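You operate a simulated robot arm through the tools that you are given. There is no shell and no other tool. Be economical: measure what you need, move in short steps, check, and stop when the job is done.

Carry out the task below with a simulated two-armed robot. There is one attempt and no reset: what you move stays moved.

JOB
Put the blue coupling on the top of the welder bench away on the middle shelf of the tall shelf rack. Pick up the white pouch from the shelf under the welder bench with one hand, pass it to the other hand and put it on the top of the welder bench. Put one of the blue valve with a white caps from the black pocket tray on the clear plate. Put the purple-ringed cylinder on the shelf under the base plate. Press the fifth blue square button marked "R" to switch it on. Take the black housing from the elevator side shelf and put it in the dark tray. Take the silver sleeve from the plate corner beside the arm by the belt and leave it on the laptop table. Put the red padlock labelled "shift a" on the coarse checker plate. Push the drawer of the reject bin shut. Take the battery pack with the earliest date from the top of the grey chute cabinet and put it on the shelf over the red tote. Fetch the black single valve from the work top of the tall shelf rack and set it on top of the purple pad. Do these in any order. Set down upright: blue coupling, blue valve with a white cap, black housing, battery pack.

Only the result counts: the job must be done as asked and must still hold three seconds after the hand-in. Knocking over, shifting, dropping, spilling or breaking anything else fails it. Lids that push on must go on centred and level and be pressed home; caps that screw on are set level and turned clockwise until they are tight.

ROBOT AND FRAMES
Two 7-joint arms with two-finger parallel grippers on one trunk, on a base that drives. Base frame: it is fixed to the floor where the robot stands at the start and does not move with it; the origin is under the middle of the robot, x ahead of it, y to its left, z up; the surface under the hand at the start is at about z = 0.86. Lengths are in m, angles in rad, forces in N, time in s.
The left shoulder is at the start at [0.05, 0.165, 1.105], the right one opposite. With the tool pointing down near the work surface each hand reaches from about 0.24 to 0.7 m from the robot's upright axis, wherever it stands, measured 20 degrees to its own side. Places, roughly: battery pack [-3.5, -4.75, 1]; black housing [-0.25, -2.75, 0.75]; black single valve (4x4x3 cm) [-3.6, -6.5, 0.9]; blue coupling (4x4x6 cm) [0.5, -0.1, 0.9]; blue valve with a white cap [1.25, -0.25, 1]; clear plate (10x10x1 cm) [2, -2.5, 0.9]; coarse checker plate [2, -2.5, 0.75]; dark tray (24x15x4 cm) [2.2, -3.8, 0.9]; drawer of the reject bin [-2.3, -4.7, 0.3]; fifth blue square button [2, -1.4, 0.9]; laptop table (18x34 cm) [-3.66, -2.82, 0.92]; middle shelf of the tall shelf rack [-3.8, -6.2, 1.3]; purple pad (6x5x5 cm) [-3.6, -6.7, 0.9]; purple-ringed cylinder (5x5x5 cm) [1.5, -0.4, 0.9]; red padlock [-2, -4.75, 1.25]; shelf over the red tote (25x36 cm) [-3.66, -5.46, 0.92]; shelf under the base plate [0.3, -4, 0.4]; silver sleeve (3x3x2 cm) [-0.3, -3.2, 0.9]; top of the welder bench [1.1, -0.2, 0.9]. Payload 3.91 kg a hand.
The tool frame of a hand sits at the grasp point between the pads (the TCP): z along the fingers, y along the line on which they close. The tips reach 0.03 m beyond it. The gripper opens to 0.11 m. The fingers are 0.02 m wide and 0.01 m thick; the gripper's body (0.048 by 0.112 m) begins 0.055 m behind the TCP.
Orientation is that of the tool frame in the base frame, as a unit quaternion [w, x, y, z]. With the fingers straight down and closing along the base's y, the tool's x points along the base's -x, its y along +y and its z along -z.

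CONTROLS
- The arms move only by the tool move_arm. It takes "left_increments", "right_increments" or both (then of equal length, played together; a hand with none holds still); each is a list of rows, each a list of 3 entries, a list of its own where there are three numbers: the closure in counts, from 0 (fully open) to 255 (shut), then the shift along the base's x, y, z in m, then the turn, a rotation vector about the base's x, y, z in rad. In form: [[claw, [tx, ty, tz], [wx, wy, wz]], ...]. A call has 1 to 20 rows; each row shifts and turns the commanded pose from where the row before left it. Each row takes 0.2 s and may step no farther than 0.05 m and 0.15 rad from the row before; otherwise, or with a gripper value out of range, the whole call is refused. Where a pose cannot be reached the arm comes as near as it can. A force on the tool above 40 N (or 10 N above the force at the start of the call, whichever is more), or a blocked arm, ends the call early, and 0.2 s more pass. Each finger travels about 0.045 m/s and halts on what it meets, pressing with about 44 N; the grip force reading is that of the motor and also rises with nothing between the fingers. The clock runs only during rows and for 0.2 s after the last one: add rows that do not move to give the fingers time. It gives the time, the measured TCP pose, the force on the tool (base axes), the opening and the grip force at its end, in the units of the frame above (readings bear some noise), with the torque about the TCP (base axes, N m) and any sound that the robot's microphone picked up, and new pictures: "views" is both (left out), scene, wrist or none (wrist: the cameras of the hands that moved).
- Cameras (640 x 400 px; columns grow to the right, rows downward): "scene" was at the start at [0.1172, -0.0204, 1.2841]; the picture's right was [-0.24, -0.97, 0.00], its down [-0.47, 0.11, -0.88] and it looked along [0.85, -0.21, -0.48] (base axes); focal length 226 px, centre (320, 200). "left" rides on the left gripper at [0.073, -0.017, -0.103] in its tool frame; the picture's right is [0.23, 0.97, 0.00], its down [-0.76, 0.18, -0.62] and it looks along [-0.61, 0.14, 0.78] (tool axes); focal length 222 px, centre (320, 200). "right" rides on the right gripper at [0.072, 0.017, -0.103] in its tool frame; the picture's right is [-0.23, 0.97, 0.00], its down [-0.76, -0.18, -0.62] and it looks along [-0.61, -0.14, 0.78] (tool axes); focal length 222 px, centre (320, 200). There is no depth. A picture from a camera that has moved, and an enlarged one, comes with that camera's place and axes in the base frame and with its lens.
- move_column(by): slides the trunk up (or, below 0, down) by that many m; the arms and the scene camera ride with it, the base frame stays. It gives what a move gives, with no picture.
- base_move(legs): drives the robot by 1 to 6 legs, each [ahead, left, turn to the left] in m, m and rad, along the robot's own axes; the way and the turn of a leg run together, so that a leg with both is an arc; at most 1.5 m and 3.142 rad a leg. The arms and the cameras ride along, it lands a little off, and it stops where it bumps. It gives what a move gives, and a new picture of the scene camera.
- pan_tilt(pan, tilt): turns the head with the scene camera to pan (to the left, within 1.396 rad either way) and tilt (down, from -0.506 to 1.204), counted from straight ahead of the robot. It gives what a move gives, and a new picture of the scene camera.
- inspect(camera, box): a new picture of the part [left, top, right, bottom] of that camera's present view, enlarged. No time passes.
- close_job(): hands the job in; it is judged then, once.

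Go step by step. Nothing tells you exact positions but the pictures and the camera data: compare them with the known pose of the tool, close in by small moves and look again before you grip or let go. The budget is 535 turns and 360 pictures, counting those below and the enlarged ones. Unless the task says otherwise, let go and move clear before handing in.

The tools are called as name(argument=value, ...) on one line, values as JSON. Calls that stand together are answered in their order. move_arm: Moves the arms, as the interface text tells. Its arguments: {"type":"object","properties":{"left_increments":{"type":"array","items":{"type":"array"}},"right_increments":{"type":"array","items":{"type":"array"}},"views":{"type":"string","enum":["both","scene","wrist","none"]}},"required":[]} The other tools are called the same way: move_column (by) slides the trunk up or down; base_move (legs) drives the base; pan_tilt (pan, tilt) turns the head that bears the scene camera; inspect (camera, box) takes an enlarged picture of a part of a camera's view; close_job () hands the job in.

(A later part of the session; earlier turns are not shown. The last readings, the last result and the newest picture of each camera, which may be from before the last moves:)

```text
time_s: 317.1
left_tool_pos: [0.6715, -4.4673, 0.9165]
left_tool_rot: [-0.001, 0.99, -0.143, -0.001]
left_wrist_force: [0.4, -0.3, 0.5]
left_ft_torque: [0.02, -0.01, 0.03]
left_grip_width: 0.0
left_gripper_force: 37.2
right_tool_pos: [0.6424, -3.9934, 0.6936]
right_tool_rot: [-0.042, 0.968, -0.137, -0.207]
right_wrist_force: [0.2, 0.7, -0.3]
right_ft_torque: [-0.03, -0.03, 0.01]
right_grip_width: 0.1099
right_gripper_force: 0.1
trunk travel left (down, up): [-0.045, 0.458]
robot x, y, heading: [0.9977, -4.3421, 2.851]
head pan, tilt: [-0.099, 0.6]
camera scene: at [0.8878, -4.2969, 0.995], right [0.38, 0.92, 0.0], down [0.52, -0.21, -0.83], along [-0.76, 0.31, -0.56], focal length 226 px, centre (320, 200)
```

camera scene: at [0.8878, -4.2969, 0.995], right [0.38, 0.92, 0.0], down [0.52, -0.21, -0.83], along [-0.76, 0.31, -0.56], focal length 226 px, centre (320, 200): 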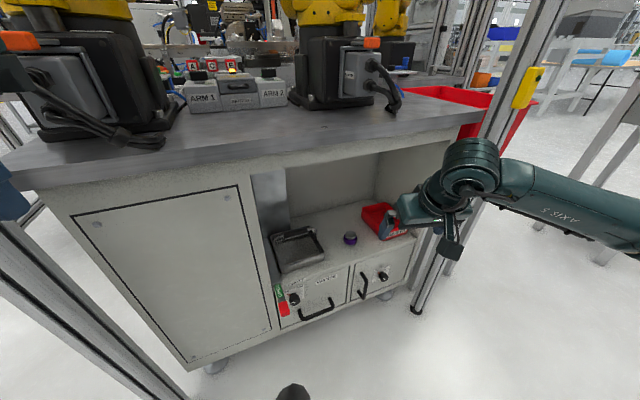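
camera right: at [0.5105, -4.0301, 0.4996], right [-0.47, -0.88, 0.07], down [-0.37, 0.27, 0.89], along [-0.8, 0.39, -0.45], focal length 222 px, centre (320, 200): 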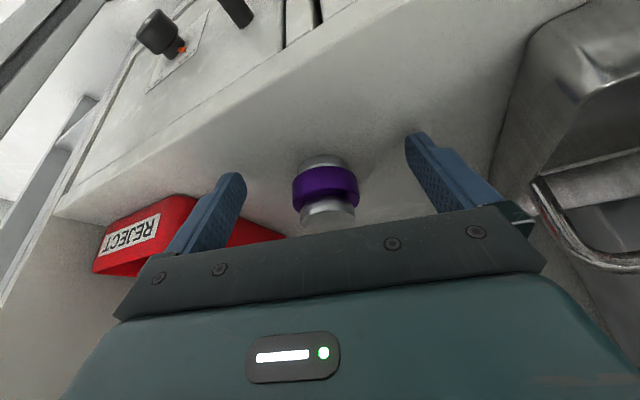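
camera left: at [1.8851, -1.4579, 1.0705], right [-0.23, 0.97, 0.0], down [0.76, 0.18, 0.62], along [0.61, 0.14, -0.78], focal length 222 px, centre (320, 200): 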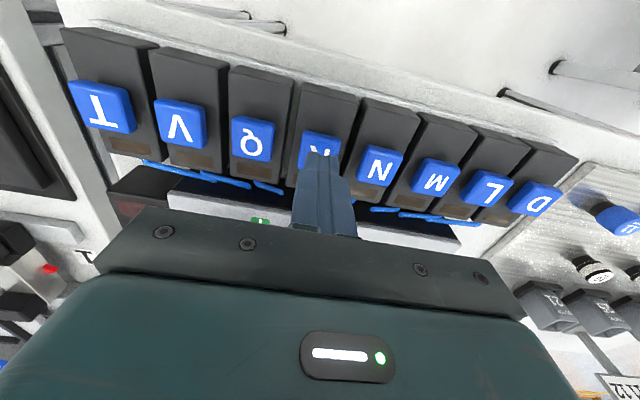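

The cylinder is on the shelf. Next I go for the housing: back out, raise the trunk, drive up the aisle and face -x.

base_move(legs=[[-0.35, 0, 0], [0, 0, -1.28]])

move_column(by=0.4)

base_move(legs=[[1.5, 0.0, 0], [0, 0, 1.571]])

pan_tilt(pan=0, tilt=0.4)

```text
time_s: 322.6
left_tool_pos: [1.1208, -4.1615, 0.9173]
left_tool_rot: [0.001, -0.703, 0.712, 0.0]
left_wrist_force: [-0.8, -0.3, -0.1]
left_ft_torque: [-0.05, -0.01, -0.01]
left_grip_width: 0.0
left_gripper_force: 38.0
right_tool_pos: [1.5696, -4.0043, 0.6917]
right_tool_rot: [0.159, -0.688, 0.693, 0.142]
right_wrist_force: [-0.6, -0.3, -0.1]
right_ft_torque: [0.01, -0.01, -0.01]
right_grip_width: 0.1102
right_gripper_force: 0.1
trunk travel left (down, up): [-0.045, 0.458]
robot x, y, heading: [1.3324, -4.4416, 1.556]
head pan, tilt: [-0.099, 0.6]
camera scene: at [1.3425, -4.3228, 0.9951], right [0.99, -0.11, 0.0], down [-0.06, -0.56, -0.83], along [0.09, 0.82, -0.56], focal length 226 px, centre (320, 200)
```

scene: 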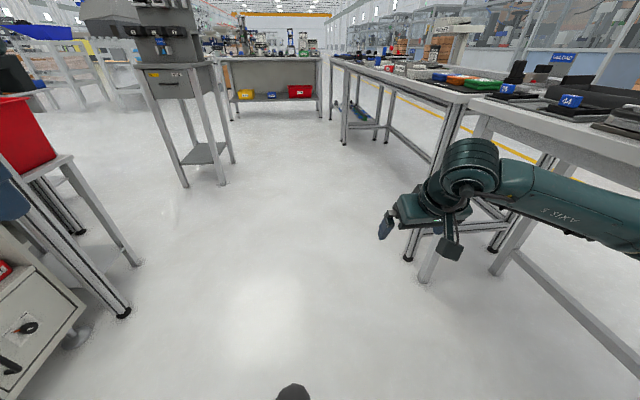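

```text
time_s: 326.4
left_tool_pos: [1.1209, -4.1619, 1.3172]
left_tool_rot: [0.0, -0.703, 0.712, -0.001]
left_wrist_force: [-0.3, 0.3, 0.5]
left_ft_torque: [0.03, 0.02, 0.01]
left_grip_width: 0.0
left_gripper_force: 37.9
right_tool_pos: [1.5694, -4.003, 1.0908]
right_tool_rot: [0.16, -0.689, 0.693, 0.142]
right_wrist_force: [-0.9, 0.5, 0.1]
right_ft_torque: [-0.01, 0.0, -0.01]
right_grip_width: 0.1101
right_gripper_force: 0.1
trunk travel left (down, up): [-0.445, 0.058]
robot x, y, heading: [1.3319, -4.4387, 1.553]
head pan, tilt: [-0.099, 0.6]
```

```text
time_s: 337.6
left_tool_pos: [1.0751, -3.1573, 1.3172]
left_tool_rot: [-0.001, 1.0, -0.008, 0.0]
left_wrist_force: [-0.3, -0.2, 0.9]
left_ft_torque: [-0.02, 0.02, -0.01]
left_grip_width: 0.0
left_gripper_force: 37.1
right_tool_pos: [0.9185, -2.7081, 1.0911]
right_tool_rot: [-0.012, 0.977, -0.005, -0.213]
right_wrist_force: [-0.1, -0.4, 0.0]
right_ft_torque: [0.0, 0.01, -0.01]
right_grip_width: 0.1101
right_gripper_force: 0.1
trunk travel left (down, up): [-0.445, 0.058]
robot x, y, heading: [1.356, -2.9484, 3.121]
head pan, tilt: [-0.099, 0.6]
camera scene: at [1.2379, -2.9349, 1.3951], right [0.12, 0.99, 0.0], down [0.56, -0.07, -0.83], along [-0.82, 0.1, -0.56], focal length 226 px, centre (320, 200)
```

scene: 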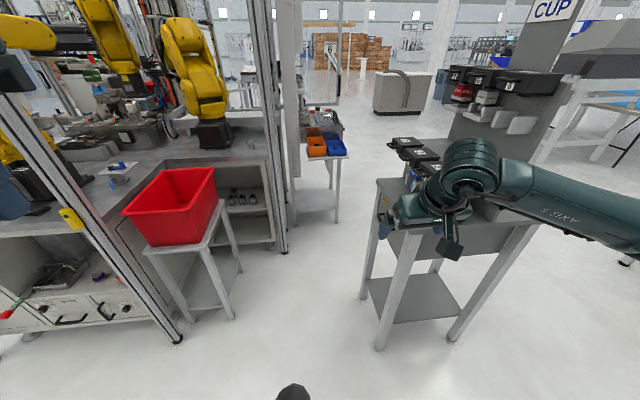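

```text
time_s: 338.4
left_tool_pos: [1.0746, -3.1565, 1.3168]
left_tool_rot: [-0.001, 1.0, -0.008, 0.0]
left_wrist_force: [1.2, -0.8, -0.4]
left_ft_torque: [0.01, 0.03, 0.02]
left_grip_width: 0.0002
left_gripper_force: 37.6
right_tool_pos: [0.9188, -2.7083, 1.0903]
right_tool_rot: [-0.013, 0.977, -0.005, -0.213]
right_wrist_force: [0.4, -0.1, -0.3]
right_ft_torque: [0.01, -0.02, -0.03]
right_grip_width: 0.1098
right_gripper_force: 0.0
trunk travel left (down, up): [-0.445, 0.058]
robot x, y, heading: [1.3561, -2.945, 3.124]
head pan, tilt: [0.0, 0.4]
camera scene: at [1.233, -2.9434, 1.4132], right [0.02, 1.0, 0.0], down [0.39, -0.01, -0.92], along [-0.92, 0.02, -0.39], focal length 226 px, centre (320, 200)
```

scene: 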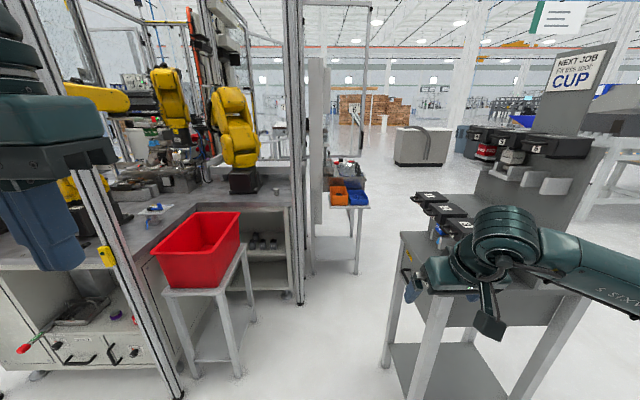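

I'll enlarge the bins and shelves near the elevator to find the black housing and the silver sleeve.

inspect(camera="scene", box=[300, 140, 400, 220])

inspect(camera="scene", box=[200, 160, 320, 270])

inspect(camera="scene", box=[390, 120, 600, 270])

```text
5.00 times, centred on (350, 180) of scene
camera zoom: at [1.233, -2.9434, 1.4132], right [0.02, 1.0, 0.0], down [0.39, -0.01, -0.92], along [-0.92, 0.02, -0.39], focal length 1128 px, centre (170, 300)
```

zoom: 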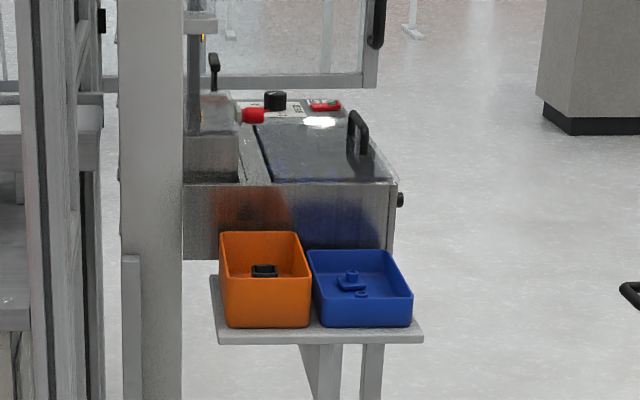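

```text
3.64 times, centred on (260, 215) of scene
camera zoom: at [1.233, -2.9434, 1.4132], right [0.02, 1.0, 0.0], down [0.39, -0.01, -0.92], along [-0.92, 0.02, -0.39], focal length 820 px, centre (538, 146)
```

zoom: 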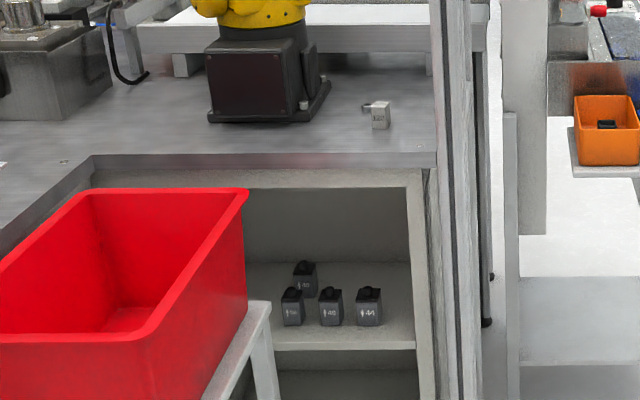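

```text
2.67 times, centred on (495, 195) of scene
camera zoom: at [1.233, -2.9434, 1.4132], right [0.02, 1.0, 0.0], down [0.39, -0.01, -0.92], along [-0.92, 0.02, -0.39], focal length 602 px, centre (-147, 213)
```

zoom: 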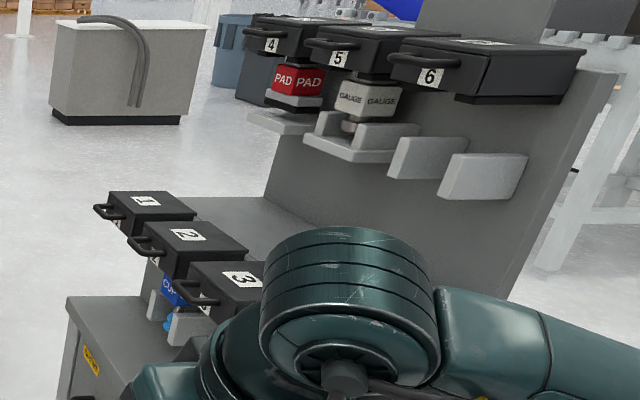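

The black housing is in the orange bin (≈[-0.3, -2.75]). The silver sleeve stands on the plate corner (≈[-0.3, -3.22]). I extend both arms straight ahead to keep the elbows in, then drive into the gap in steps.

move_arm(right_increments=[[0, [-0.027, -0.004, 0.005], [0, -0.109, 0]], [0, [-0.027, -0.004, 0.005], [0, -0.109, 0]], [0, [-0.027, -0.004, 0.005], [0, -0.109, 0]], [0, [-0.027, -0.004, 0.005], [0, -0.109, 0]], [0, [-0.027, -0.004, 0], [0, 0, 0]], [0, [-0.027, -0.004, 0], [0, 0, 0]], [0, [-0.027, -0.004, 0], [0, 0, 0]], [0, [-0.027, -0.004, 0], [0, 0, 0]], [0, [0, 0, 0], [0, 0, 0]]], left_increments=[[0, [-0.042, -0.008, -0.012], [0, 0, 0]], [0, [-0.042, -0.008, -0.012], [0, 0, 0]], [0, [-0.042, -0.008, -0.012], [0, 0, 0]], [0, [-0.042, -0.008, -0.012], [0, 0, 0]], [0, [-0.042, -0.008, -0.012], [0, 0, 0]], [0, [-0.042, -0.008, -0.012], [0, 0, 0]], [0, [-0.042, -0.008, -0.012], [0, 0, 0]], [0, [-0.04, -0.008, -0.012], [0, 0, 0]], [0, [0, 0, 0], [0, 0, 0]]], views="none")

base_move(legs=[[0.45, 0, 0.015]])

```text
time_s: 340.4
left_tool_pos: [0.7412, -3.2175, 1.22]
left_tool_rot: [0.0, 1.0, -0.009, 0.0]
left_wrist_force: [0.3, 0.9, -0.1]
left_ft_torque: [-0.02, 0.01, 0.01]
left_grip_width: 0.1101
left_gripper_force: 0.0
right_tool_pos: [0.7059, -2.738, 1.1115]
right_tool_rot: [-0.014, 1.0, -0.001, 0.001]
right_wrist_force: [-0.2, 0.5, 0.7]
right_ft_torque: [-0.01, 0.03, 0.02]
right_grip_width: 0.11
right_gripper_force: 0.0
trunk travel left (down, up): [-0.445, 0.058]
robot x, y, heading: [1.3575, -2.9475, 3.125]
head pan, tilt: [0.0, 0.4]
```

```text
time_s: 343.1
left_tool_pos: [0.2945, -3.2212, 1.2209]
left_tool_rot: [-0.001, 1.0, -0.002, 0.001]
left_wrist_force: [-0.5, -0.3, -0.1]
left_ft_torque: [-0.01, 0.0, -0.02]
left_grip_width: 0.1101
left_gripper_force: 0.0
right_tool_pos: [0.2528, -2.74, 1.1114]
right_tool_rot: [-0.015, 1.0, 0.004, 0.003]
right_wrist_force: [-0.9, -0.2, 0.6]
right_ft_torque: [0.0, -0.01, 0.03]
right_grip_width: 0.1102
right_gripper_force: 0.0
trunk travel left (down, up): [-0.445, 0.058]
robot x, y, heading: [0.907, -2.941, 3.135]
head pan, tilt: [0.0, 0.4]
camera scene: at [0.7828, -2.9392, 1.4133], right [0.01, 1.0, 0.0], down [0.39, 0.0, -0.92], along [-0.92, 0.01, -0.39], focal length 226 px, centre (320, 200)
```

scene: 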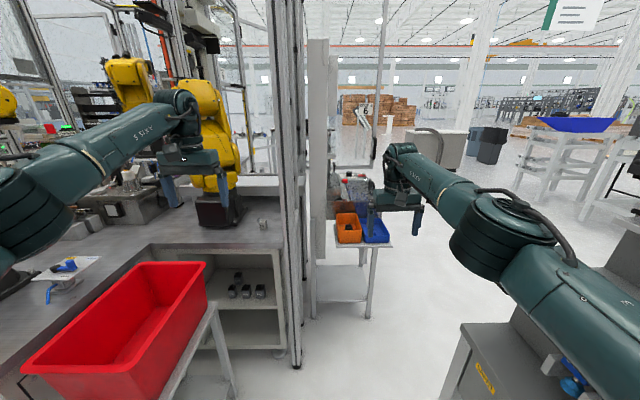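

I'm halfway in. I check the right elbow's clearance to the dispenser boxes.

pan_tilt(pan=-1.2, tilt=0.3)

```text
time_s: 344.5
left_tool_pos: [0.2946, -3.2215, 1.2214]
left_tool_rot: [-0.001, 1.0, -0.002, 0.0]
left_wrist_force: [0.7, 0.5, 0.0]
left_ft_torque: [0.01, 0.01, 0.02]
left_grip_width: 0.1101
left_gripper_force: 0.0
right_tool_pos: [0.254, -2.7397, 1.1118]
right_tool_rot: [-0.014, 1.0, 0.004, 0.003]
right_wrist_force: [0.0, -0.3, 0.6]
right_ft_torque: [-0.05, -0.01, 0.01]
right_grip_width: 0.1101
right_gripper_force: 0.0
trunk travel left (down, up): [-0.445, 0.058]
robot x, y, heading: [0.9018, -2.9399, 3.134]
head pan, tilt: [-1.201, 0.3]
camera scene: at [0.8427, -2.8526, 1.4226], right [0.93, 0.36, 0.0], down [0.11, -0.28, -0.96], along [-0.34, 0.89, -0.3], focal length 226 px, centre (320, 200)
```

scene: 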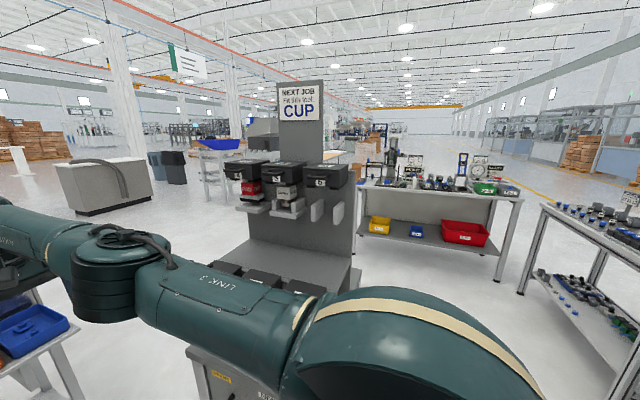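

The arm passes above and clear of the boxes. I look ahead again and drive on.

base_move(legs=[[0.42, 0, 0.005]])

pan_tilt(pan=0.0, tilt=0.65)

inspect(camera="right", box=[0, 0, 640, 400])

inspect(camera="left", box=[0, 0, 640, 400])

```text
time_s: 347.1
left_tool_pos: [-0.1221, -3.2277, 1.2204]
left_tool_rot: [-0.001, 1.0, 0.003, 0.0]
left_wrist_force: [0.2, -0.3, 0.1]
left_ft_torque: [-0.03, 0.0, -0.04]
left_grip_width: 0.11
left_gripper_force: 0.0
right_tool_pos: [-0.1702, -2.7468, 1.1118]
right_tool_rot: [-0.014, 1.0, 0.01, 0.003]
right_wrist_force: [0.5, 0.0, -1.1]
right_ft_torque: [0.01, 0.01, 0.01]
right_grip_width: 0.1102
right_gripper_force: 0.1
trunk travel left (down, up): [-0.445, 0.058]
robot x, y, heading: [0.4831, -2.9438, -3.137]
head pan, tilt: [-1.201, 0.3]
camera scene: at [0.4208, -2.8529, 1.4225], right [0.93, 0.37, 0.0], down [0.11, -0.28, -0.96], along [-0.35, 0.89, -0.3], focal length 226 px, centre (320, 200)
```

scene: 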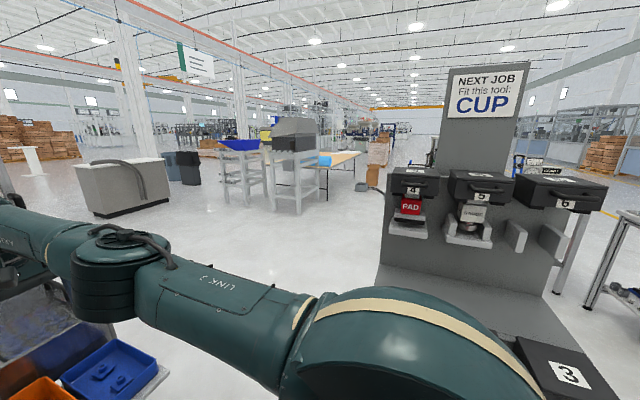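

```text
time_s: 348.5
left_tool_pos: [-0.1223, -3.2276, 1.221]
left_tool_rot: [-0.002, 1.0, 0.004, 0.0]
left_wrist_force: [0.6, 0.2, 0.6]
left_ft_torque: [-0.03, 0.0, 0.03]
left_grip_width: 0.1099
left_gripper_force: 0.1
right_tool_pos: [-0.1703, -2.7475, 1.1125]
right_tool_rot: [-0.015, 1.0, 0.01, 0.003]
right_wrist_force: [0.6, -0.2, -0.3]
right_ft_torque: [0.01, 0.01, 0.01]
right_grip_width: 0.1102
right_gripper_force: 0.1
trunk travel left (down, up): [-0.445, 0.058]
robot x, y, heading: [0.4879, -2.9413, -3.135]
head pan, tilt: [0.0, 0.649]
camera scene: at [0.3687, -2.9402, 1.3908], right [0.0, 1.0, 0.0], down [0.6, 0.0, -0.8], along [-0.8, 0.0, -0.6], focal length 226 px, centre (320, 200)
```

scene: 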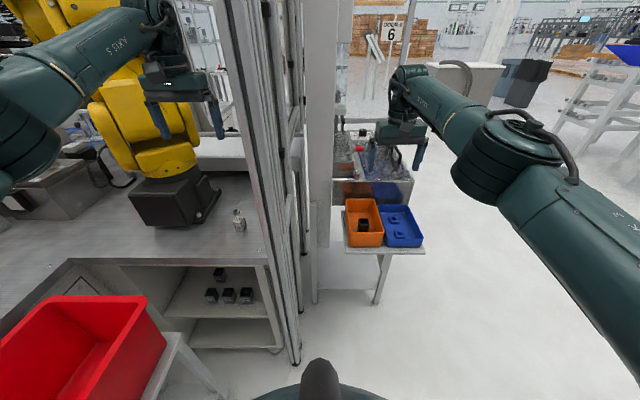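

```text
1.00 times, centred on (320, 200) of right (not enlarged: the box is as wide or as high as the picture)
camera zoom: at [-0.0982, -2.7641, 1.2164], right [-0.21, -0.98, -0.03], down [-0.77, 0.15, 0.62], along [-0.61, 0.15, -0.78], focal length 222 px, centre (320, 200)
```

zoom: 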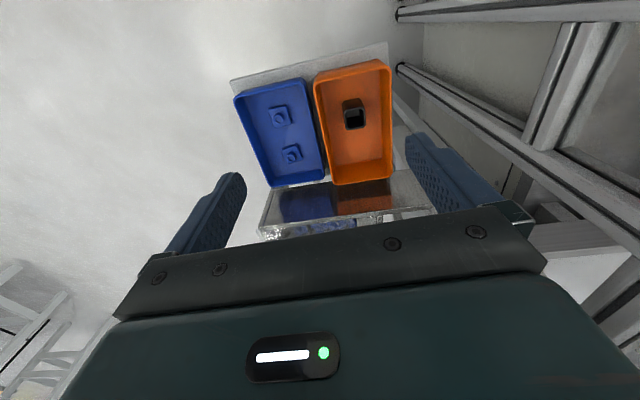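

```text
1.00 times, centred on (320, 200) of left (not enlarged: the box is as wide or as high as the picture)
camera zoom: at [-0.0482, -3.211, 1.3234], right [0.23, -0.97, 0.0], down [-0.76, -0.19, 0.62], along [-0.61, -0.14, -0.78], focal length 222 px, centre (320, 200)
```

zoom: 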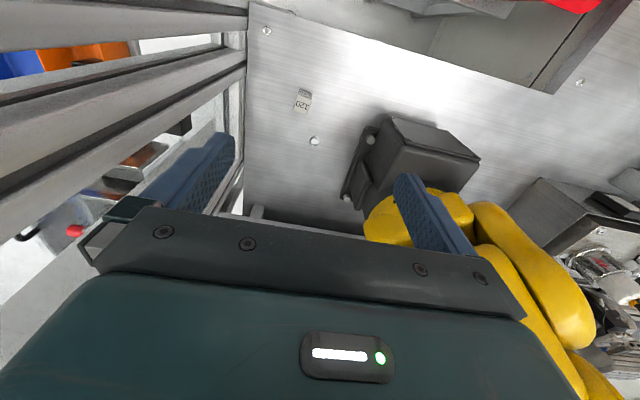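

The housing's top is at ≈[-0.228, -2.787, 0.83]. I'll enlarge both targets.

inspect(camera="left", box=[230, 60, 390, 160])

inspect(camera="scene", box=[210, 180, 310, 250])

inspect(camera="right", box=[300, 50, 420, 200])

```text
4.00 times, centred on (310, 110) of left
camera zoom: at [-0.0482, -3.211, 1.3234], right [0.23, -0.97, 0.0], down [-0.76, -0.19, 0.62], along [-0.61, -0.14, -0.78], focal length 888 px, centre (360, 560)
```

zoom: 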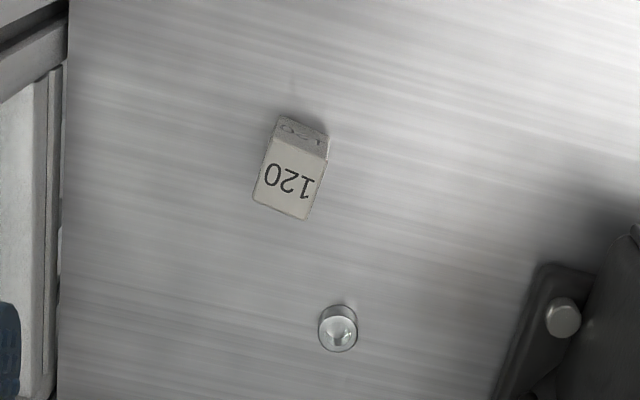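

```text
5.71 times, centred on (260, 215) of scene
camera zoom: at [0.3687, -2.9402, 1.3908], right [0.0, 1.0, 0.0], down [0.6, 0.0, -0.8], along [-0.8, 0.0, -0.6], focal length 1289 px, centre (663, 114)
```

zoom: 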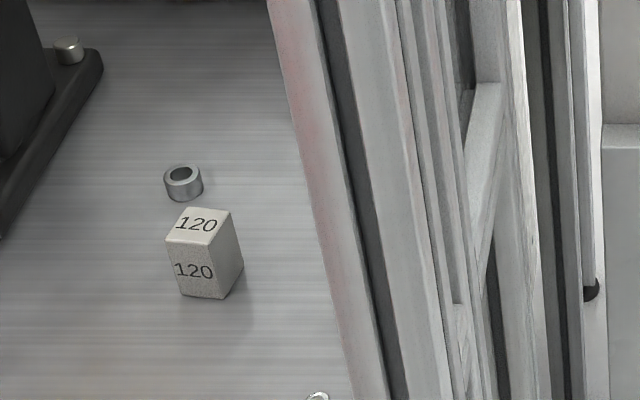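

```text
2.67 times, centred on (360, 125) of right
camera zoom: at [-0.0982, -2.7641, 1.2164], right [-0.21, -0.98, -0.03], down [-0.77, 0.15, 0.62], along [-0.61, 0.15, -0.78], focal length 592 px, centre (213, 400)
```

zoom: 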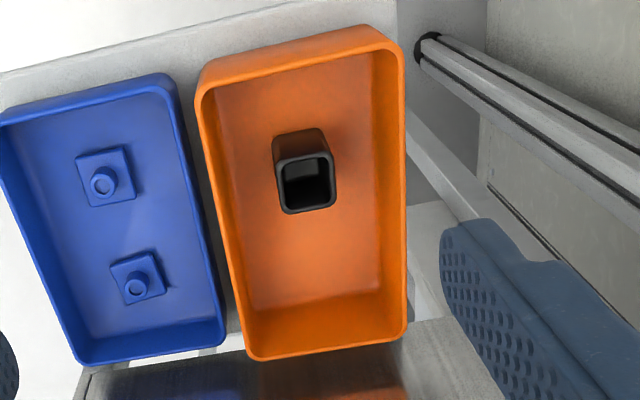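

The sleeve is the ring at ≈[-0.246, -3.240], z≈0.86–0.88, behind the "120" block. I move 0.1 m forward so both targets are in reach.

base_move(legs=[[0.1, 0, 0]])

move_arm(left_increments=[[80, [-0.01, -0.006, -0.04], [0, 0, 0]], [80, [-0.01, -0.006, -0.045], [0, 0, 0]], [80, [0, 0, -0.045], [0, 0, 0]], [80, [0, 0, -0.045], [0, 0, 0]], [80, [0, 0, -0.045], [0, 0, 0]], [80, [0, 0, -0.03], [0, 0, 0]], [80, [0, 0, 0], [0, 0, 0]]], views="wrist")

```text
time_s: 349.6
left_tool_pos: [-0.2221, -3.2277, 1.2216]
left_tool_rot: [-0.001, 1.0, 0.002, 0.0]
left_wrist_force: [-0.4, 0.3, -0.3]
left_ft_torque: [-0.01, 0.0, 0.04]
left_grip_width: 0.11
left_gripper_force: 0.0
right_tool_pos: [-0.2694, -2.747, 1.1109]
right_tool_rot: [-0.013, 1.0, 0.009, 0.003]
right_wrist_force: [-0.6, -0.3, -1.0]
right_ft_torque: [-0.02, 0.0, -0.02]
right_grip_width: 0.11
right_gripper_force: 0.0
trunk travel left (down, up): [-0.445, 0.058]
robot x, y, heading: [0.3861, -2.9393, -3.139]
head pan, tilt: [0.0, 0.649]
camera scene: at [0.2686, -2.9404, 1.3907], right [0.0, 1.0, 0.0], down [0.61, 0.0, -0.8], along [-0.8, 0.0, -0.61], focal length 226 px, centre (320, 200)
```

scene: 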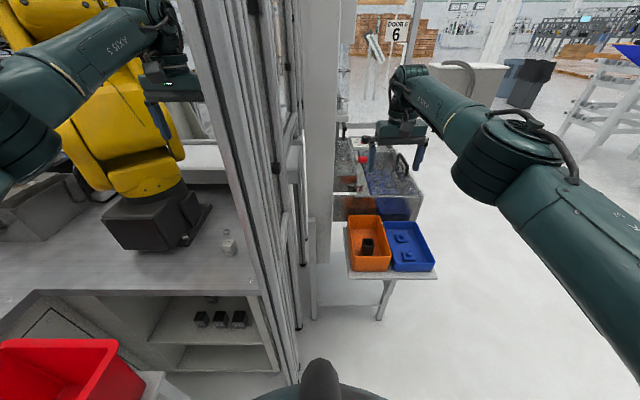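

```text
time_s: 351.2
left_tool_pos: [-0.2402, -3.2375, 0.9715]
left_tool_rot: [-0.001, 1.0, 0.003, 0.0]
left_wrist_force: [1.2, 1.0, 0.3]
left_ft_torque: [0.0, 0.0, 0.0]
left_grip_width: 0.0755
left_gripper_force: 0.1
right_tool_pos: [-0.2693, -2.745, 1.1127]
right_tool_rot: [-0.014, 1.0, 0.009, 0.002]
right_wrist_force: [-0.3, 0.1, 0.7]
right_ft_torque: [0.0, 0.0, 0.01]
right_grip_width: 0.11
right_gripper_force: 0.0
trunk travel left (down, up): [-0.445, 0.058]
robot x, y, heading: [0.3845, -2.9388, -3.14]
head pan, tilt: [0.0, 0.649]
camera left: at [-0.1678, -3.2207, 1.0737], right [0.23, -0.97, 0.0], down [-0.76, -0.18, 0.62], along [-0.61, -0.14, -0.78], focal length 222 px, centre (320, 200)
```

left: 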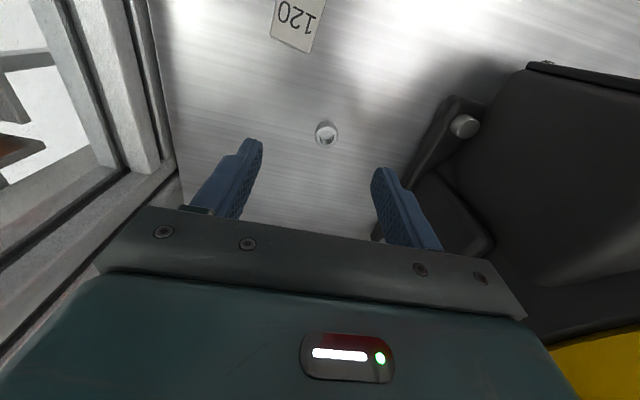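

I align by a few mm and descend to tip height just above the plate.

move_arm(left_increments=[[80, [-0.002, -0.006, -0.035], [0, 0, 0]], [80, [0, 0, -0.03], [0, 0, 0]], [80, [0, 0, -0.01], [0, 0, 0]], [80, [0, 0, 0], [0, 0, 0]]], views="wrist")

```text
time_s: 352.2
left_tool_pos: [-0.2443, -3.2457, 0.8982]
left_tool_rot: [-0.001, 1.0, 0.002, -0.001]
left_wrist_force: [0.2, -0.2, 0.5]
left_ft_torque: [-0.01, -0.02, -0.01]
left_grip_width: 0.0753
left_gripper_force: 0.0
right_tool_pos: [-0.2685, -2.7466, 1.1114]
right_tool_rot: [-0.014, 1.0, 0.009, 0.003]
right_wrist_force: [-0.1, 0.7, -0.8]
right_ft_torque: [-0.04, 0.02, -0.04]
right_grip_width: 0.1099
right_gripper_force: 0.1
trunk travel left (down, up): [-0.445, 0.058]
robot x, y, heading: [0.3887, -2.9406, -3.136]
head pan, tilt: [0.0, 0.649]
camera left: at [-0.1703, -3.228, 0.9997], right [0.23, -0.97, 0.0], down [-0.76, -0.18, 0.62], along [-0.61, -0.14, -0.78], focal length 222 px, centre (320, 200)
```

left: 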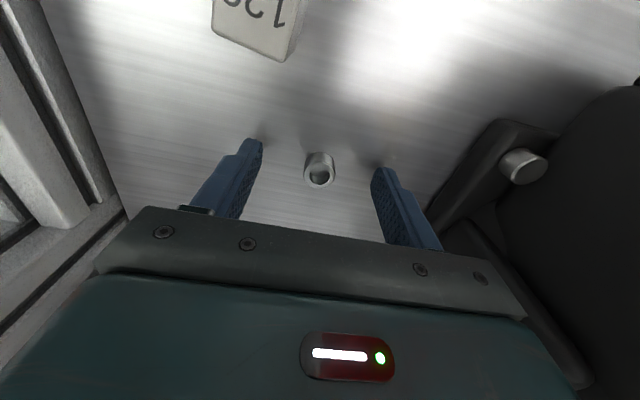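

Centred. I lower 4 mm, close, and lift.

move_arm(left_increments=[[80, [0, 0, -0.004], [0, 0, 0]], [160, [0, 0, 0], [0, 0, 0]], [255, [0, 0, 0], [0, 0, 0]], [255, [0, 0, 0], [0, 0, 0]], [255, [0, 0, 0], [0, 0, 0]], [255, [0, 0, 0.02], [0, 0, 0]], [255, [0, 0, 0.04], [0, 0, 0]], [255, [0, 0, 0.045], [0, 0, 0]], [255, [0, 0, 0.045], [0, 0, 0]], [255, [0, 0, 0.045], [0, 0, 0]], [255, [0, 0, 0.045], [0, 0, 0]], [255, [0, 0, 0], [0, 0, 0]]], views="wrist")

```text
time_s: 354.8
left_tool_pos: [-0.244, -3.2451, 1.1343]
left_tool_rot: [-0.001, 1.0, 0.003, 0.001]
left_wrist_force: [0.7, -0.1, -0.4]
left_ft_torque: [-0.01, -0.02, 0.02]
left_grip_width: 0.0199
left_gripper_force: 44.2
right_tool_pos: [-0.2694, -2.7455, 1.1119]
right_tool_rot: [-0.013, 1.0, 0.01, 0.002]
right_wrist_force: [-0.4, -0.7, 0.4]
right_ft_torque: [0.04, -0.03, 0.03]
right_grip_width: 0.1101
right_gripper_force: 0.0
trunk travel left (down, up): [-0.445, 0.058]
robot x, y, heading: [0.386, -2.9401, -3.138]
head pan, tilt: [0.0, 0.649]
camera left: at [-0.1708, -3.2274, 1.2359], right [0.23, -0.97, 0.0], down [-0.76, -0.18, 0.62], along [-0.61, -0.14, -0.78], focal length 222 px, centre (320, 200)
```

left: 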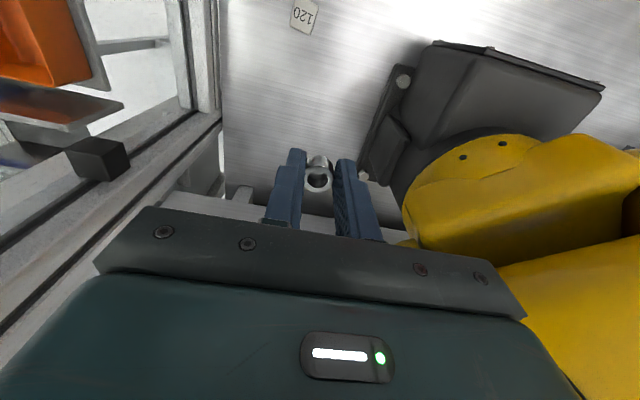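

The sleeve is held. Now the right hand: I level it and move above the housing.

move_arm(right_increments=[[100, [0.02, -0.02, -0.02], [-0.026, 0, 0]], [100, [0.021, -0.02, -0.03], [0, 0, 0]], [100, [0, 0, -0.045], [0, 0, 0]], [100, [0, 0, -0.045], [0, 0, 0]], [100, [0, 0, -0.02], [0, 0, 0]], [100, [0, 0, 0], [0, 0, 0]]], views="wrist")

```text
time_s: 356.2
left_tool_pos: [-0.2435, -3.2437, 1.1339]
left_tool_rot: [-0.001, 1.0, 0.003, 0.0]
left_wrist_force: [0.6, 0.6, -1.1]
left_ft_torque: [0.03, 0.0, -0.03]
left_grip_width: 0.0199
left_gripper_force: 43.7
right_tool_pos: [-0.2271, -2.7864, 0.9498]
right_tool_rot: [-0.001, 1.0, 0.008, 0.003]
right_wrist_force: [-0.8, -1.1, -0.5]
right_ft_torque: [-0.01, 0.0, 0.0]
right_grip_width: 0.0669
right_gripper_force: 0.1
trunk travel left (down, up): [-0.445, 0.058]
robot x, y, heading: [0.3841, -2.939, -3.141]
head pan, tilt: [0.0, 0.649]
camera right: at [-0.1562, -2.8006, 1.0552], right [-0.21, -0.98, 0.0], down [-0.77, 0.16, 0.62], along [-0.61, 0.13, -0.78], focal length 222 px, centre (320, 200)
```

right: 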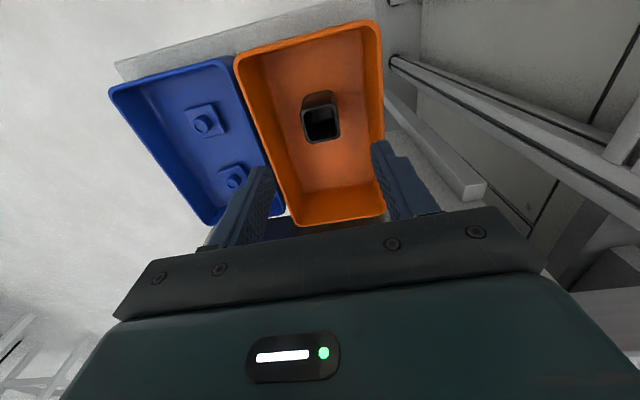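

The housing's top is at ≈[-0.240, -2.783, 0.814]. I adjust and descend in stages.

move_arm(right_increments=[[100, [-0.012, 0.003, -0.04], [0, 0, 0]], [100, [0, 0, -0.04], [0, 0, 0]], [100, [0, 0, -0.02], [0, 0, 0]], [100, [0, 0, 0], [0, 0, 0]]], views="wrist")

inspect(camera="scene", box=[320, 190, 460, 290])

```text
time_s: 357.2
left_tool_pos: [-0.2439, -3.2452, 1.134]
left_tool_rot: [-0.001, 1.0, 0.003, 0.001]
left_wrist_force: [-0.5, -1.2, -1.4]
left_ft_torque: [-0.02, -0.01, 0.03]
left_grip_width: 0.02
left_gripper_force: 44.1
right_tool_pos: [-0.2392, -2.7822, 0.8521]
right_tool_rot: [-0.001, 1.0, 0.01, 0.002]
right_wrist_force: [-0.7, 0.4, -0.5]
right_ft_torque: [0.01, -0.01, 0.0]
right_grip_width: 0.0672
right_gripper_force: 0.1
trunk travel left (down, up): [-0.445, 0.058]
robot x, y, heading: [0.3856, -2.941, -3.141]
head pan, tilt: [0.0, 0.649]
camera right: at [-0.1679, -2.7971, 0.9561], right [-0.21, -0.98, 0.0], down [-0.77, 0.16, 0.62], along [-0.61, 0.13, -0.78], focal length 222 px, centre (320, 200)
```

right: 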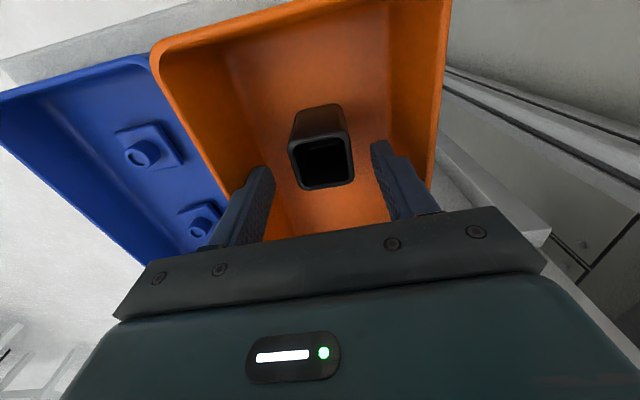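

```text
4.00 times, centred on (390, 240) of scene
camera zoom: at [0.2694, -2.9403, 1.3908], right [0.0, 1.0, 0.0], down [0.6, 0.0, -0.8], along [-0.8, 0.0, -0.6], focal length 902 px, centre (40, 40)
```

zoom: 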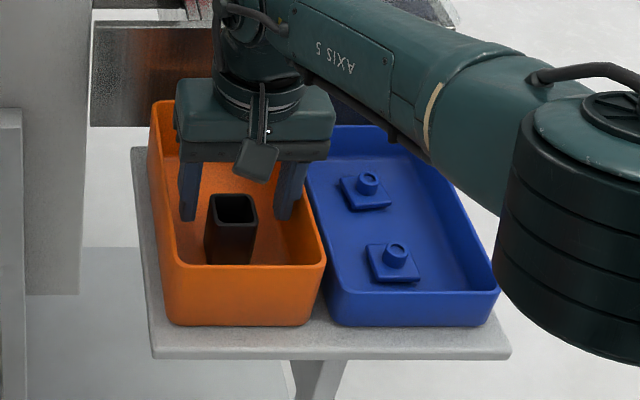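

The housing's top is actually near z≈0.845, and it sits 11 mm nearer to me. I shift +x, lower 8 mm and check.

move_arm(right_increments=[[100, [0.011, 0, 0], [0, 0, 0]], [100, [0, 0, -0.008], [0, 0, 0]], [100, [0, 0, 0], [0, 0, 0]]], views="wrist")

inspect(camera="scene", box=[340, 210, 410, 270])

```text
time_s: 358.0
left_tool_pos: [-0.2438, -3.2439, 1.1332]
left_tool_rot: [-0.001, 1.0, 0.002, 0.001]
left_wrist_force: [0.0, -0.1, -0.1]
left_ft_torque: [-0.01, -0.02, -0.01]
left_grip_width: 0.0198
left_gripper_force: 43.8
right_tool_pos: [-0.2287, -2.7823, 0.8436]
right_tool_rot: [-0.001, 1.0, 0.009, 0.002]
right_wrist_force: [0.6, 0.5, -0.5]
right_ft_torque: [0.04, 0.01, -0.03]
right_grip_width: 0.0669
right_gripper_force: 0.0
trunk travel left (down, up): [-0.445, 0.058]
robot x, y, heading: [0.3852, -2.9411, -3.135]
head pan, tilt: [0.0, 0.649]
camera right: at [-0.1567, -2.797, 0.9484], right [-0.21, -0.98, 0.0], down [-0.77, 0.16, 0.62], along [-0.61, 0.13, -0.79], focal length 222 px, centre (320, 200)
```

right: 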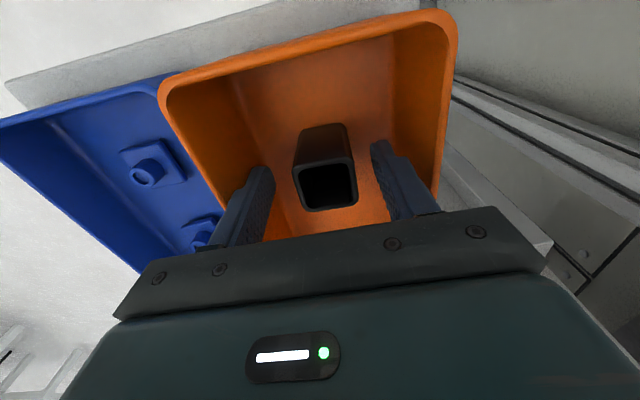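

```text
6.67 times, centred on (375, 240) of scene
camera zoom: at [0.2695, -2.9402, 1.3908], right [0.0, 1.0, 0.0], down [0.6, 0.0, -0.8], along [-0.8, 0.0, -0.6], focal length 1504 px, centre (-47, -67)
```

zoom: 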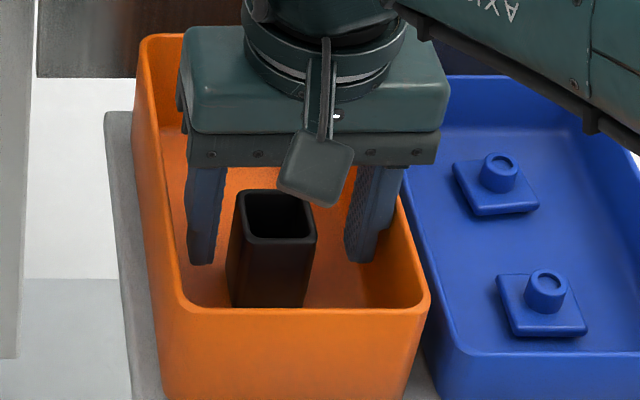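

Good alignment. I lower 6 mm more and close.

move_arm(right_increments=[[100, [0, -0.002, -0.006], [0, 0, 0]], [170, [0, 0, 0], [0, 0, 0]], [255, [0, 0, 0], [0, 0, 0]], [255, [0, 0, 0], [0, 0, 0]], [255, [0, 0, 0], [0, 0, 0]], [255, [0, 0, 0.01], [0, 0, 0]], [255, [0, 0, 0.03], [0, 0, 0]], [255, [0, 0, 0.04], [0, 0, 0]], [255, [0, 0, 0.045], [0, 0, 0]], [255, [0, 0, 0.045], [0, 0, 0]], [255, [0, 0, 0.045], [0, 0, 0]], [255, [0, 0, 0.045], [0, 0, 0]]], views="wrist")

```text
time_s: 360.6
left_tool_pos: [-0.2454, -3.2435, 1.1347]
left_tool_rot: [-0.002, 1.0, 0.003, -0.001]
left_wrist_force: [0.2, -0.2, -0.3]
left_ft_torque: [0.01, 0.03, -0.01]
left_grip_width: 0.0199
left_gripper_force: 43.9
right_tool_pos: [-0.2284, -2.7829, 1.1004]
right_tool_rot: [-0.001, 1.0, 0.01, 0.002]
right_wrist_force: [-0.4, 0.3, 0.7]
right_ft_torque: [0.0, 0.0, 0.01]
right_grip_width: 0.0347
right_gripper_force: 44.4
trunk travel left (down, up): [-0.445, 0.058]
robot x, y, heading: [0.3838, -2.9448, -3.133]
head pan, tilt: [0.0, 0.649]
camera right: at [-0.1581, -2.7974, 1.2041], right [-0.21, -0.98, 0.0], down [-0.77, 0.16, 0.62], along [-0.61, 0.13, -0.79], focal length 222 px, centre (320, 200)
```

right: 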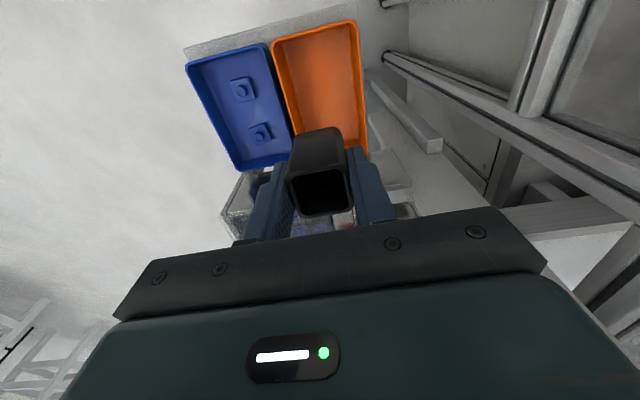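

The housing is held. I back straight out, retract the arms, strafe down the aisle and turn to face the +x tables.

base_move(legs=[[-0.97, 0, 0]])

move_arm(right_increments=[[255, [0.04, 0, 0.005], [0, 0, 0]], [255, [0.04, 0, 0.005], [0, 0, 0]], [255, [0.04, 0, 0.005], [0, 0, 0]], [255, [0.04, 0, 0.005], [0, 0, 0]], [255, [0.03, 0, 0], [0, 0, 0]]], left_increments=[[255, [0.04, 0.01, 0.005], [0, 0, 0]], [255, [0.04, 0.01, 0.005], [0, 0, 0]], [255, [0.04, 0.01, 0.005], [0, 0, 0]], [255, [0.04, 0.01, 0.005], [0, 0, 0]], [255, [0.03, 0, 0], [0, 0, 0]]], views="none")

base_move(legs=[[0, 0.8, 0], [0, 0, 1.571], [0, 0, 1.571]])

```text
time_s: 365.7
left_tool_pos: [0.727, -3.24, 1.1337]
left_tool_rot: [-0.002, 1.0, 0.003, 0.0]
left_wrist_force: [0.5, -0.4, -0.4]
left_ft_torque: [0.01, -0.02, 0.0]
left_grip_width: 0.0198
left_gripper_force: 44.4
right_tool_pos: [0.7413, -2.7792, 1.0995]
right_tool_rot: [-0.001, 1.0, 0.009, 0.002]
right_wrist_force: [-0.8, 0.2, -0.7]
right_ft_torque: [0.01, -0.01, 0.04]
right_grip_width: 0.0349
right_gripper_force: 44.2
trunk travel left (down, up): [-0.445, 0.058]
robot x, y, heading: [1.3538, -2.9396, -3.138]
head pan, tilt: [0.0, 0.649]
camera scene: at [1.2401, -2.9369, 1.3908], right [0.0, 1.0, 0.0], down [0.6, 0.0, -0.8], along [-0.8, 0.0, -0.6], focal length 226 px, centre (320, 200)
```

scene: 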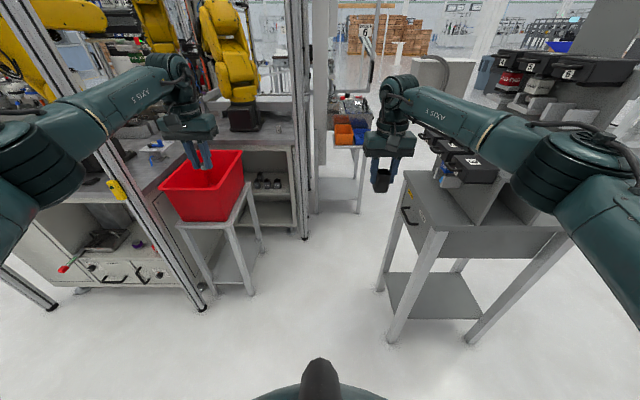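

```text
time_s: 366.9
left_tool_pos: [0.9177, -3.2009, 1.1553]
left_tool_rot: [-0.002, 1.0, 0.005, -0.001]
left_wrist_force: [0.5, -0.1, -0.9]
left_ft_torque: [0.02, 0.01, 0.03]
left_grip_width: 0.0196
left_gripper_force: 44.2
right_tool_pos: [0.9304, -2.7809, 1.1203]
right_tool_rot: [0.0, 1.0, 0.009, 0.002]
right_wrist_force: [-1.0, 0.2, 0.4]
right_ft_torque: [0.0, 0.0, -0.04]
right_grip_width: 0.0349
right_gripper_force: 43.7
trunk travel left (down, up): [-0.445, 0.058]
robot x, y, heading: [1.355, -2.9341, -3.136]
head pan, tilt: [0.0, 0.649]
```

```text
time_s: 381.9
left_tool_pos: [1.7917, -3.4411, 1.155]
left_tool_rot: [0.0, -0.031, 1.0, -0.001]
left_wrist_force: [-0.1, -0.8, -0.8]
left_ft_torque: [0.01, 0.0, -0.04]
left_grip_width: 0.0199
left_gripper_force: 43.8
right_tool_pos: [1.8014, -3.8638, 1.1191]
right_tool_rot: [-0.003, -0.037, 0.999, -0.001]
right_wrist_force: [-0.3, 0.3, -0.1]
right_ft_torque: [0.0, 0.01, 0.02]
right_grip_width: 0.035
right_gripper_force: 44.0
trunk travel left (down, up): [-0.445, 0.058]
robot x, y, heading: [1.3707, -3.7304, 0.059]
head pan, tilt: [0.0, 0.649]
camera scene: at [1.4819, -3.7203, 1.3908], right [0.06, -1.0, 0.0], down [-0.6, -0.04, -0.8], along [0.8, 0.05, -0.6], focal length 226 px, centre (320, 200)
```

scene: 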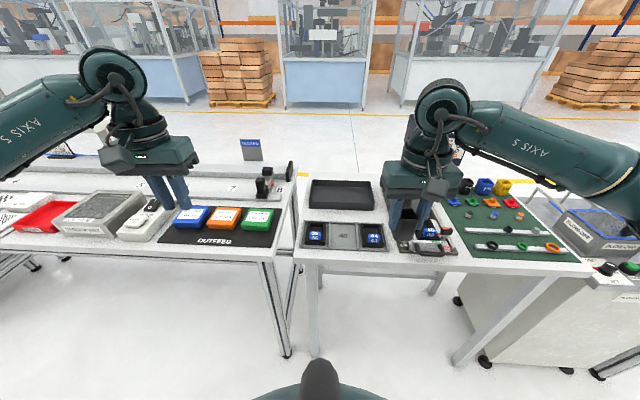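

The dark tray is the black one at ≈[2.17, -3.756]. I move in so the right hand can place the housing there.

base_move(legs=[[0.15, 0.14, -0.055]])

move_arm(right_increments=[[255, [0.04, 0.0, 0], [0, 0, 0]], [255, [0.04, 0, 0], [0, 0, 0]], [255, [0.04, 0, 0], [0, 0, 0]], [255, [0.04, 0, 0], [0, 0, 0]], [255, [0.03, 0, -0.02], [0, 0, 0]], [255, [0, 0, -0.03], [0, 0, 0]], [255, [0, 0, 0], [0, 0, 0]]], views="both")

```text
time_s: 383.8
left_tool_pos: [1.9529, -3.3204, 1.1517]
left_tool_rot: [0.0, -0.005, 1.0, -0.001]
left_wrist_force: [0.8, -0.1, -0.1]
left_ft_torque: [-0.04, -0.02, 0.03]
left_grip_width: 0.0199
left_gripper_force: 43.6
right_tool_pos: [1.9398, -3.7413, 1.1195]
right_tool_rot: [-0.003, -0.01, 1.0, -0.001]
right_wrist_force: [0.2, -0.1, -1.2]
right_ft_torque: [-0.01, 0.02, -0.02]
right_grip_width: 0.0349
right_gripper_force: 44.5
trunk travel left (down, up): [-0.445, 0.058]
robot x, y, heading: [1.5179, -3.5858, 0.006]
head pan, tilt: [0.0, 0.649]
camera scene: at [1.6291, -3.5813, 1.3907], right [0.01, -1.0, 0.0], down [-0.6, 0.0, -0.8], along [0.8, 0.0, -0.6], focal length 226 px, centre (320, 200)
```

scene: 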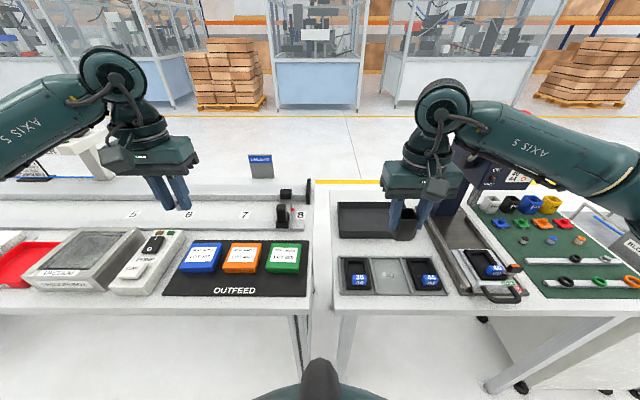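

```text
time_s: 385.4
left_tool_pos: [1.9533, -3.3198, 1.1541]
left_tool_rot: [0.001, -0.005, 1.0, -0.002]
left_wrist_force: [-0.2, 0.1, 0.0]
left_ft_torque: [-0.03, 0.02, 0.0]
left_grip_width: 0.0198
left_gripper_force: 43.8
right_tool_pos: [2.13, -3.7409, 1.0684]
right_tool_rot: [-0.003, -0.011, 1.0, 0.0]
right_wrist_force: [-0.3, -0.7, -1.2]
right_ft_torque: [-0.03, 0.01, 0.0]
right_grip_width: 0.0348
right_gripper_force: 44.4
trunk travel left (down, up): [-0.445, 0.058]
robot x, y, heading: [1.5135, -3.5845, 0.011]
head pan, tilt: [0.0, 0.649]
camera scene: at [1.6286, -3.5813, 1.3908], right [0.01, -1.0, 0.0], down [-0.6, 0.0, -0.8], along [0.8, 0.0, -0.6], focal length 226 px, centre (320, 200)
camera right: at [2.0564, -3.7245, 1.173], right [0.21, 0.98, 0.0], down [0.77, -0.16, 0.62], along [0.61, -0.13, -0.78], focal length 222 px, centre (320, 200)
```

scene: 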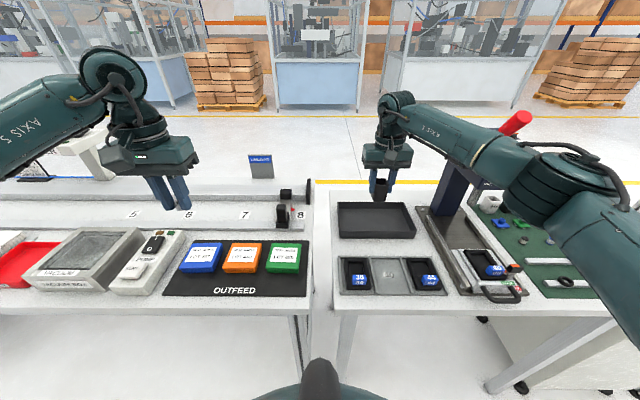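
right: 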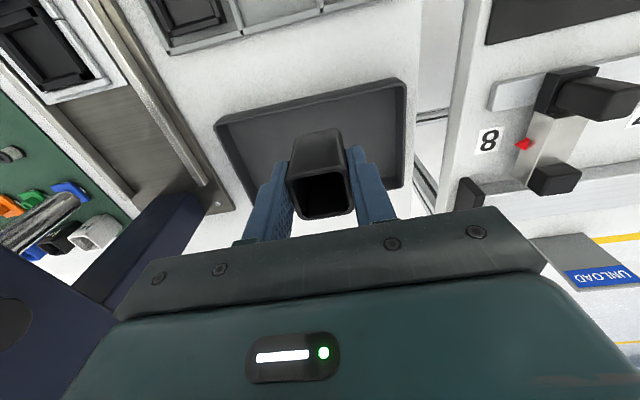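

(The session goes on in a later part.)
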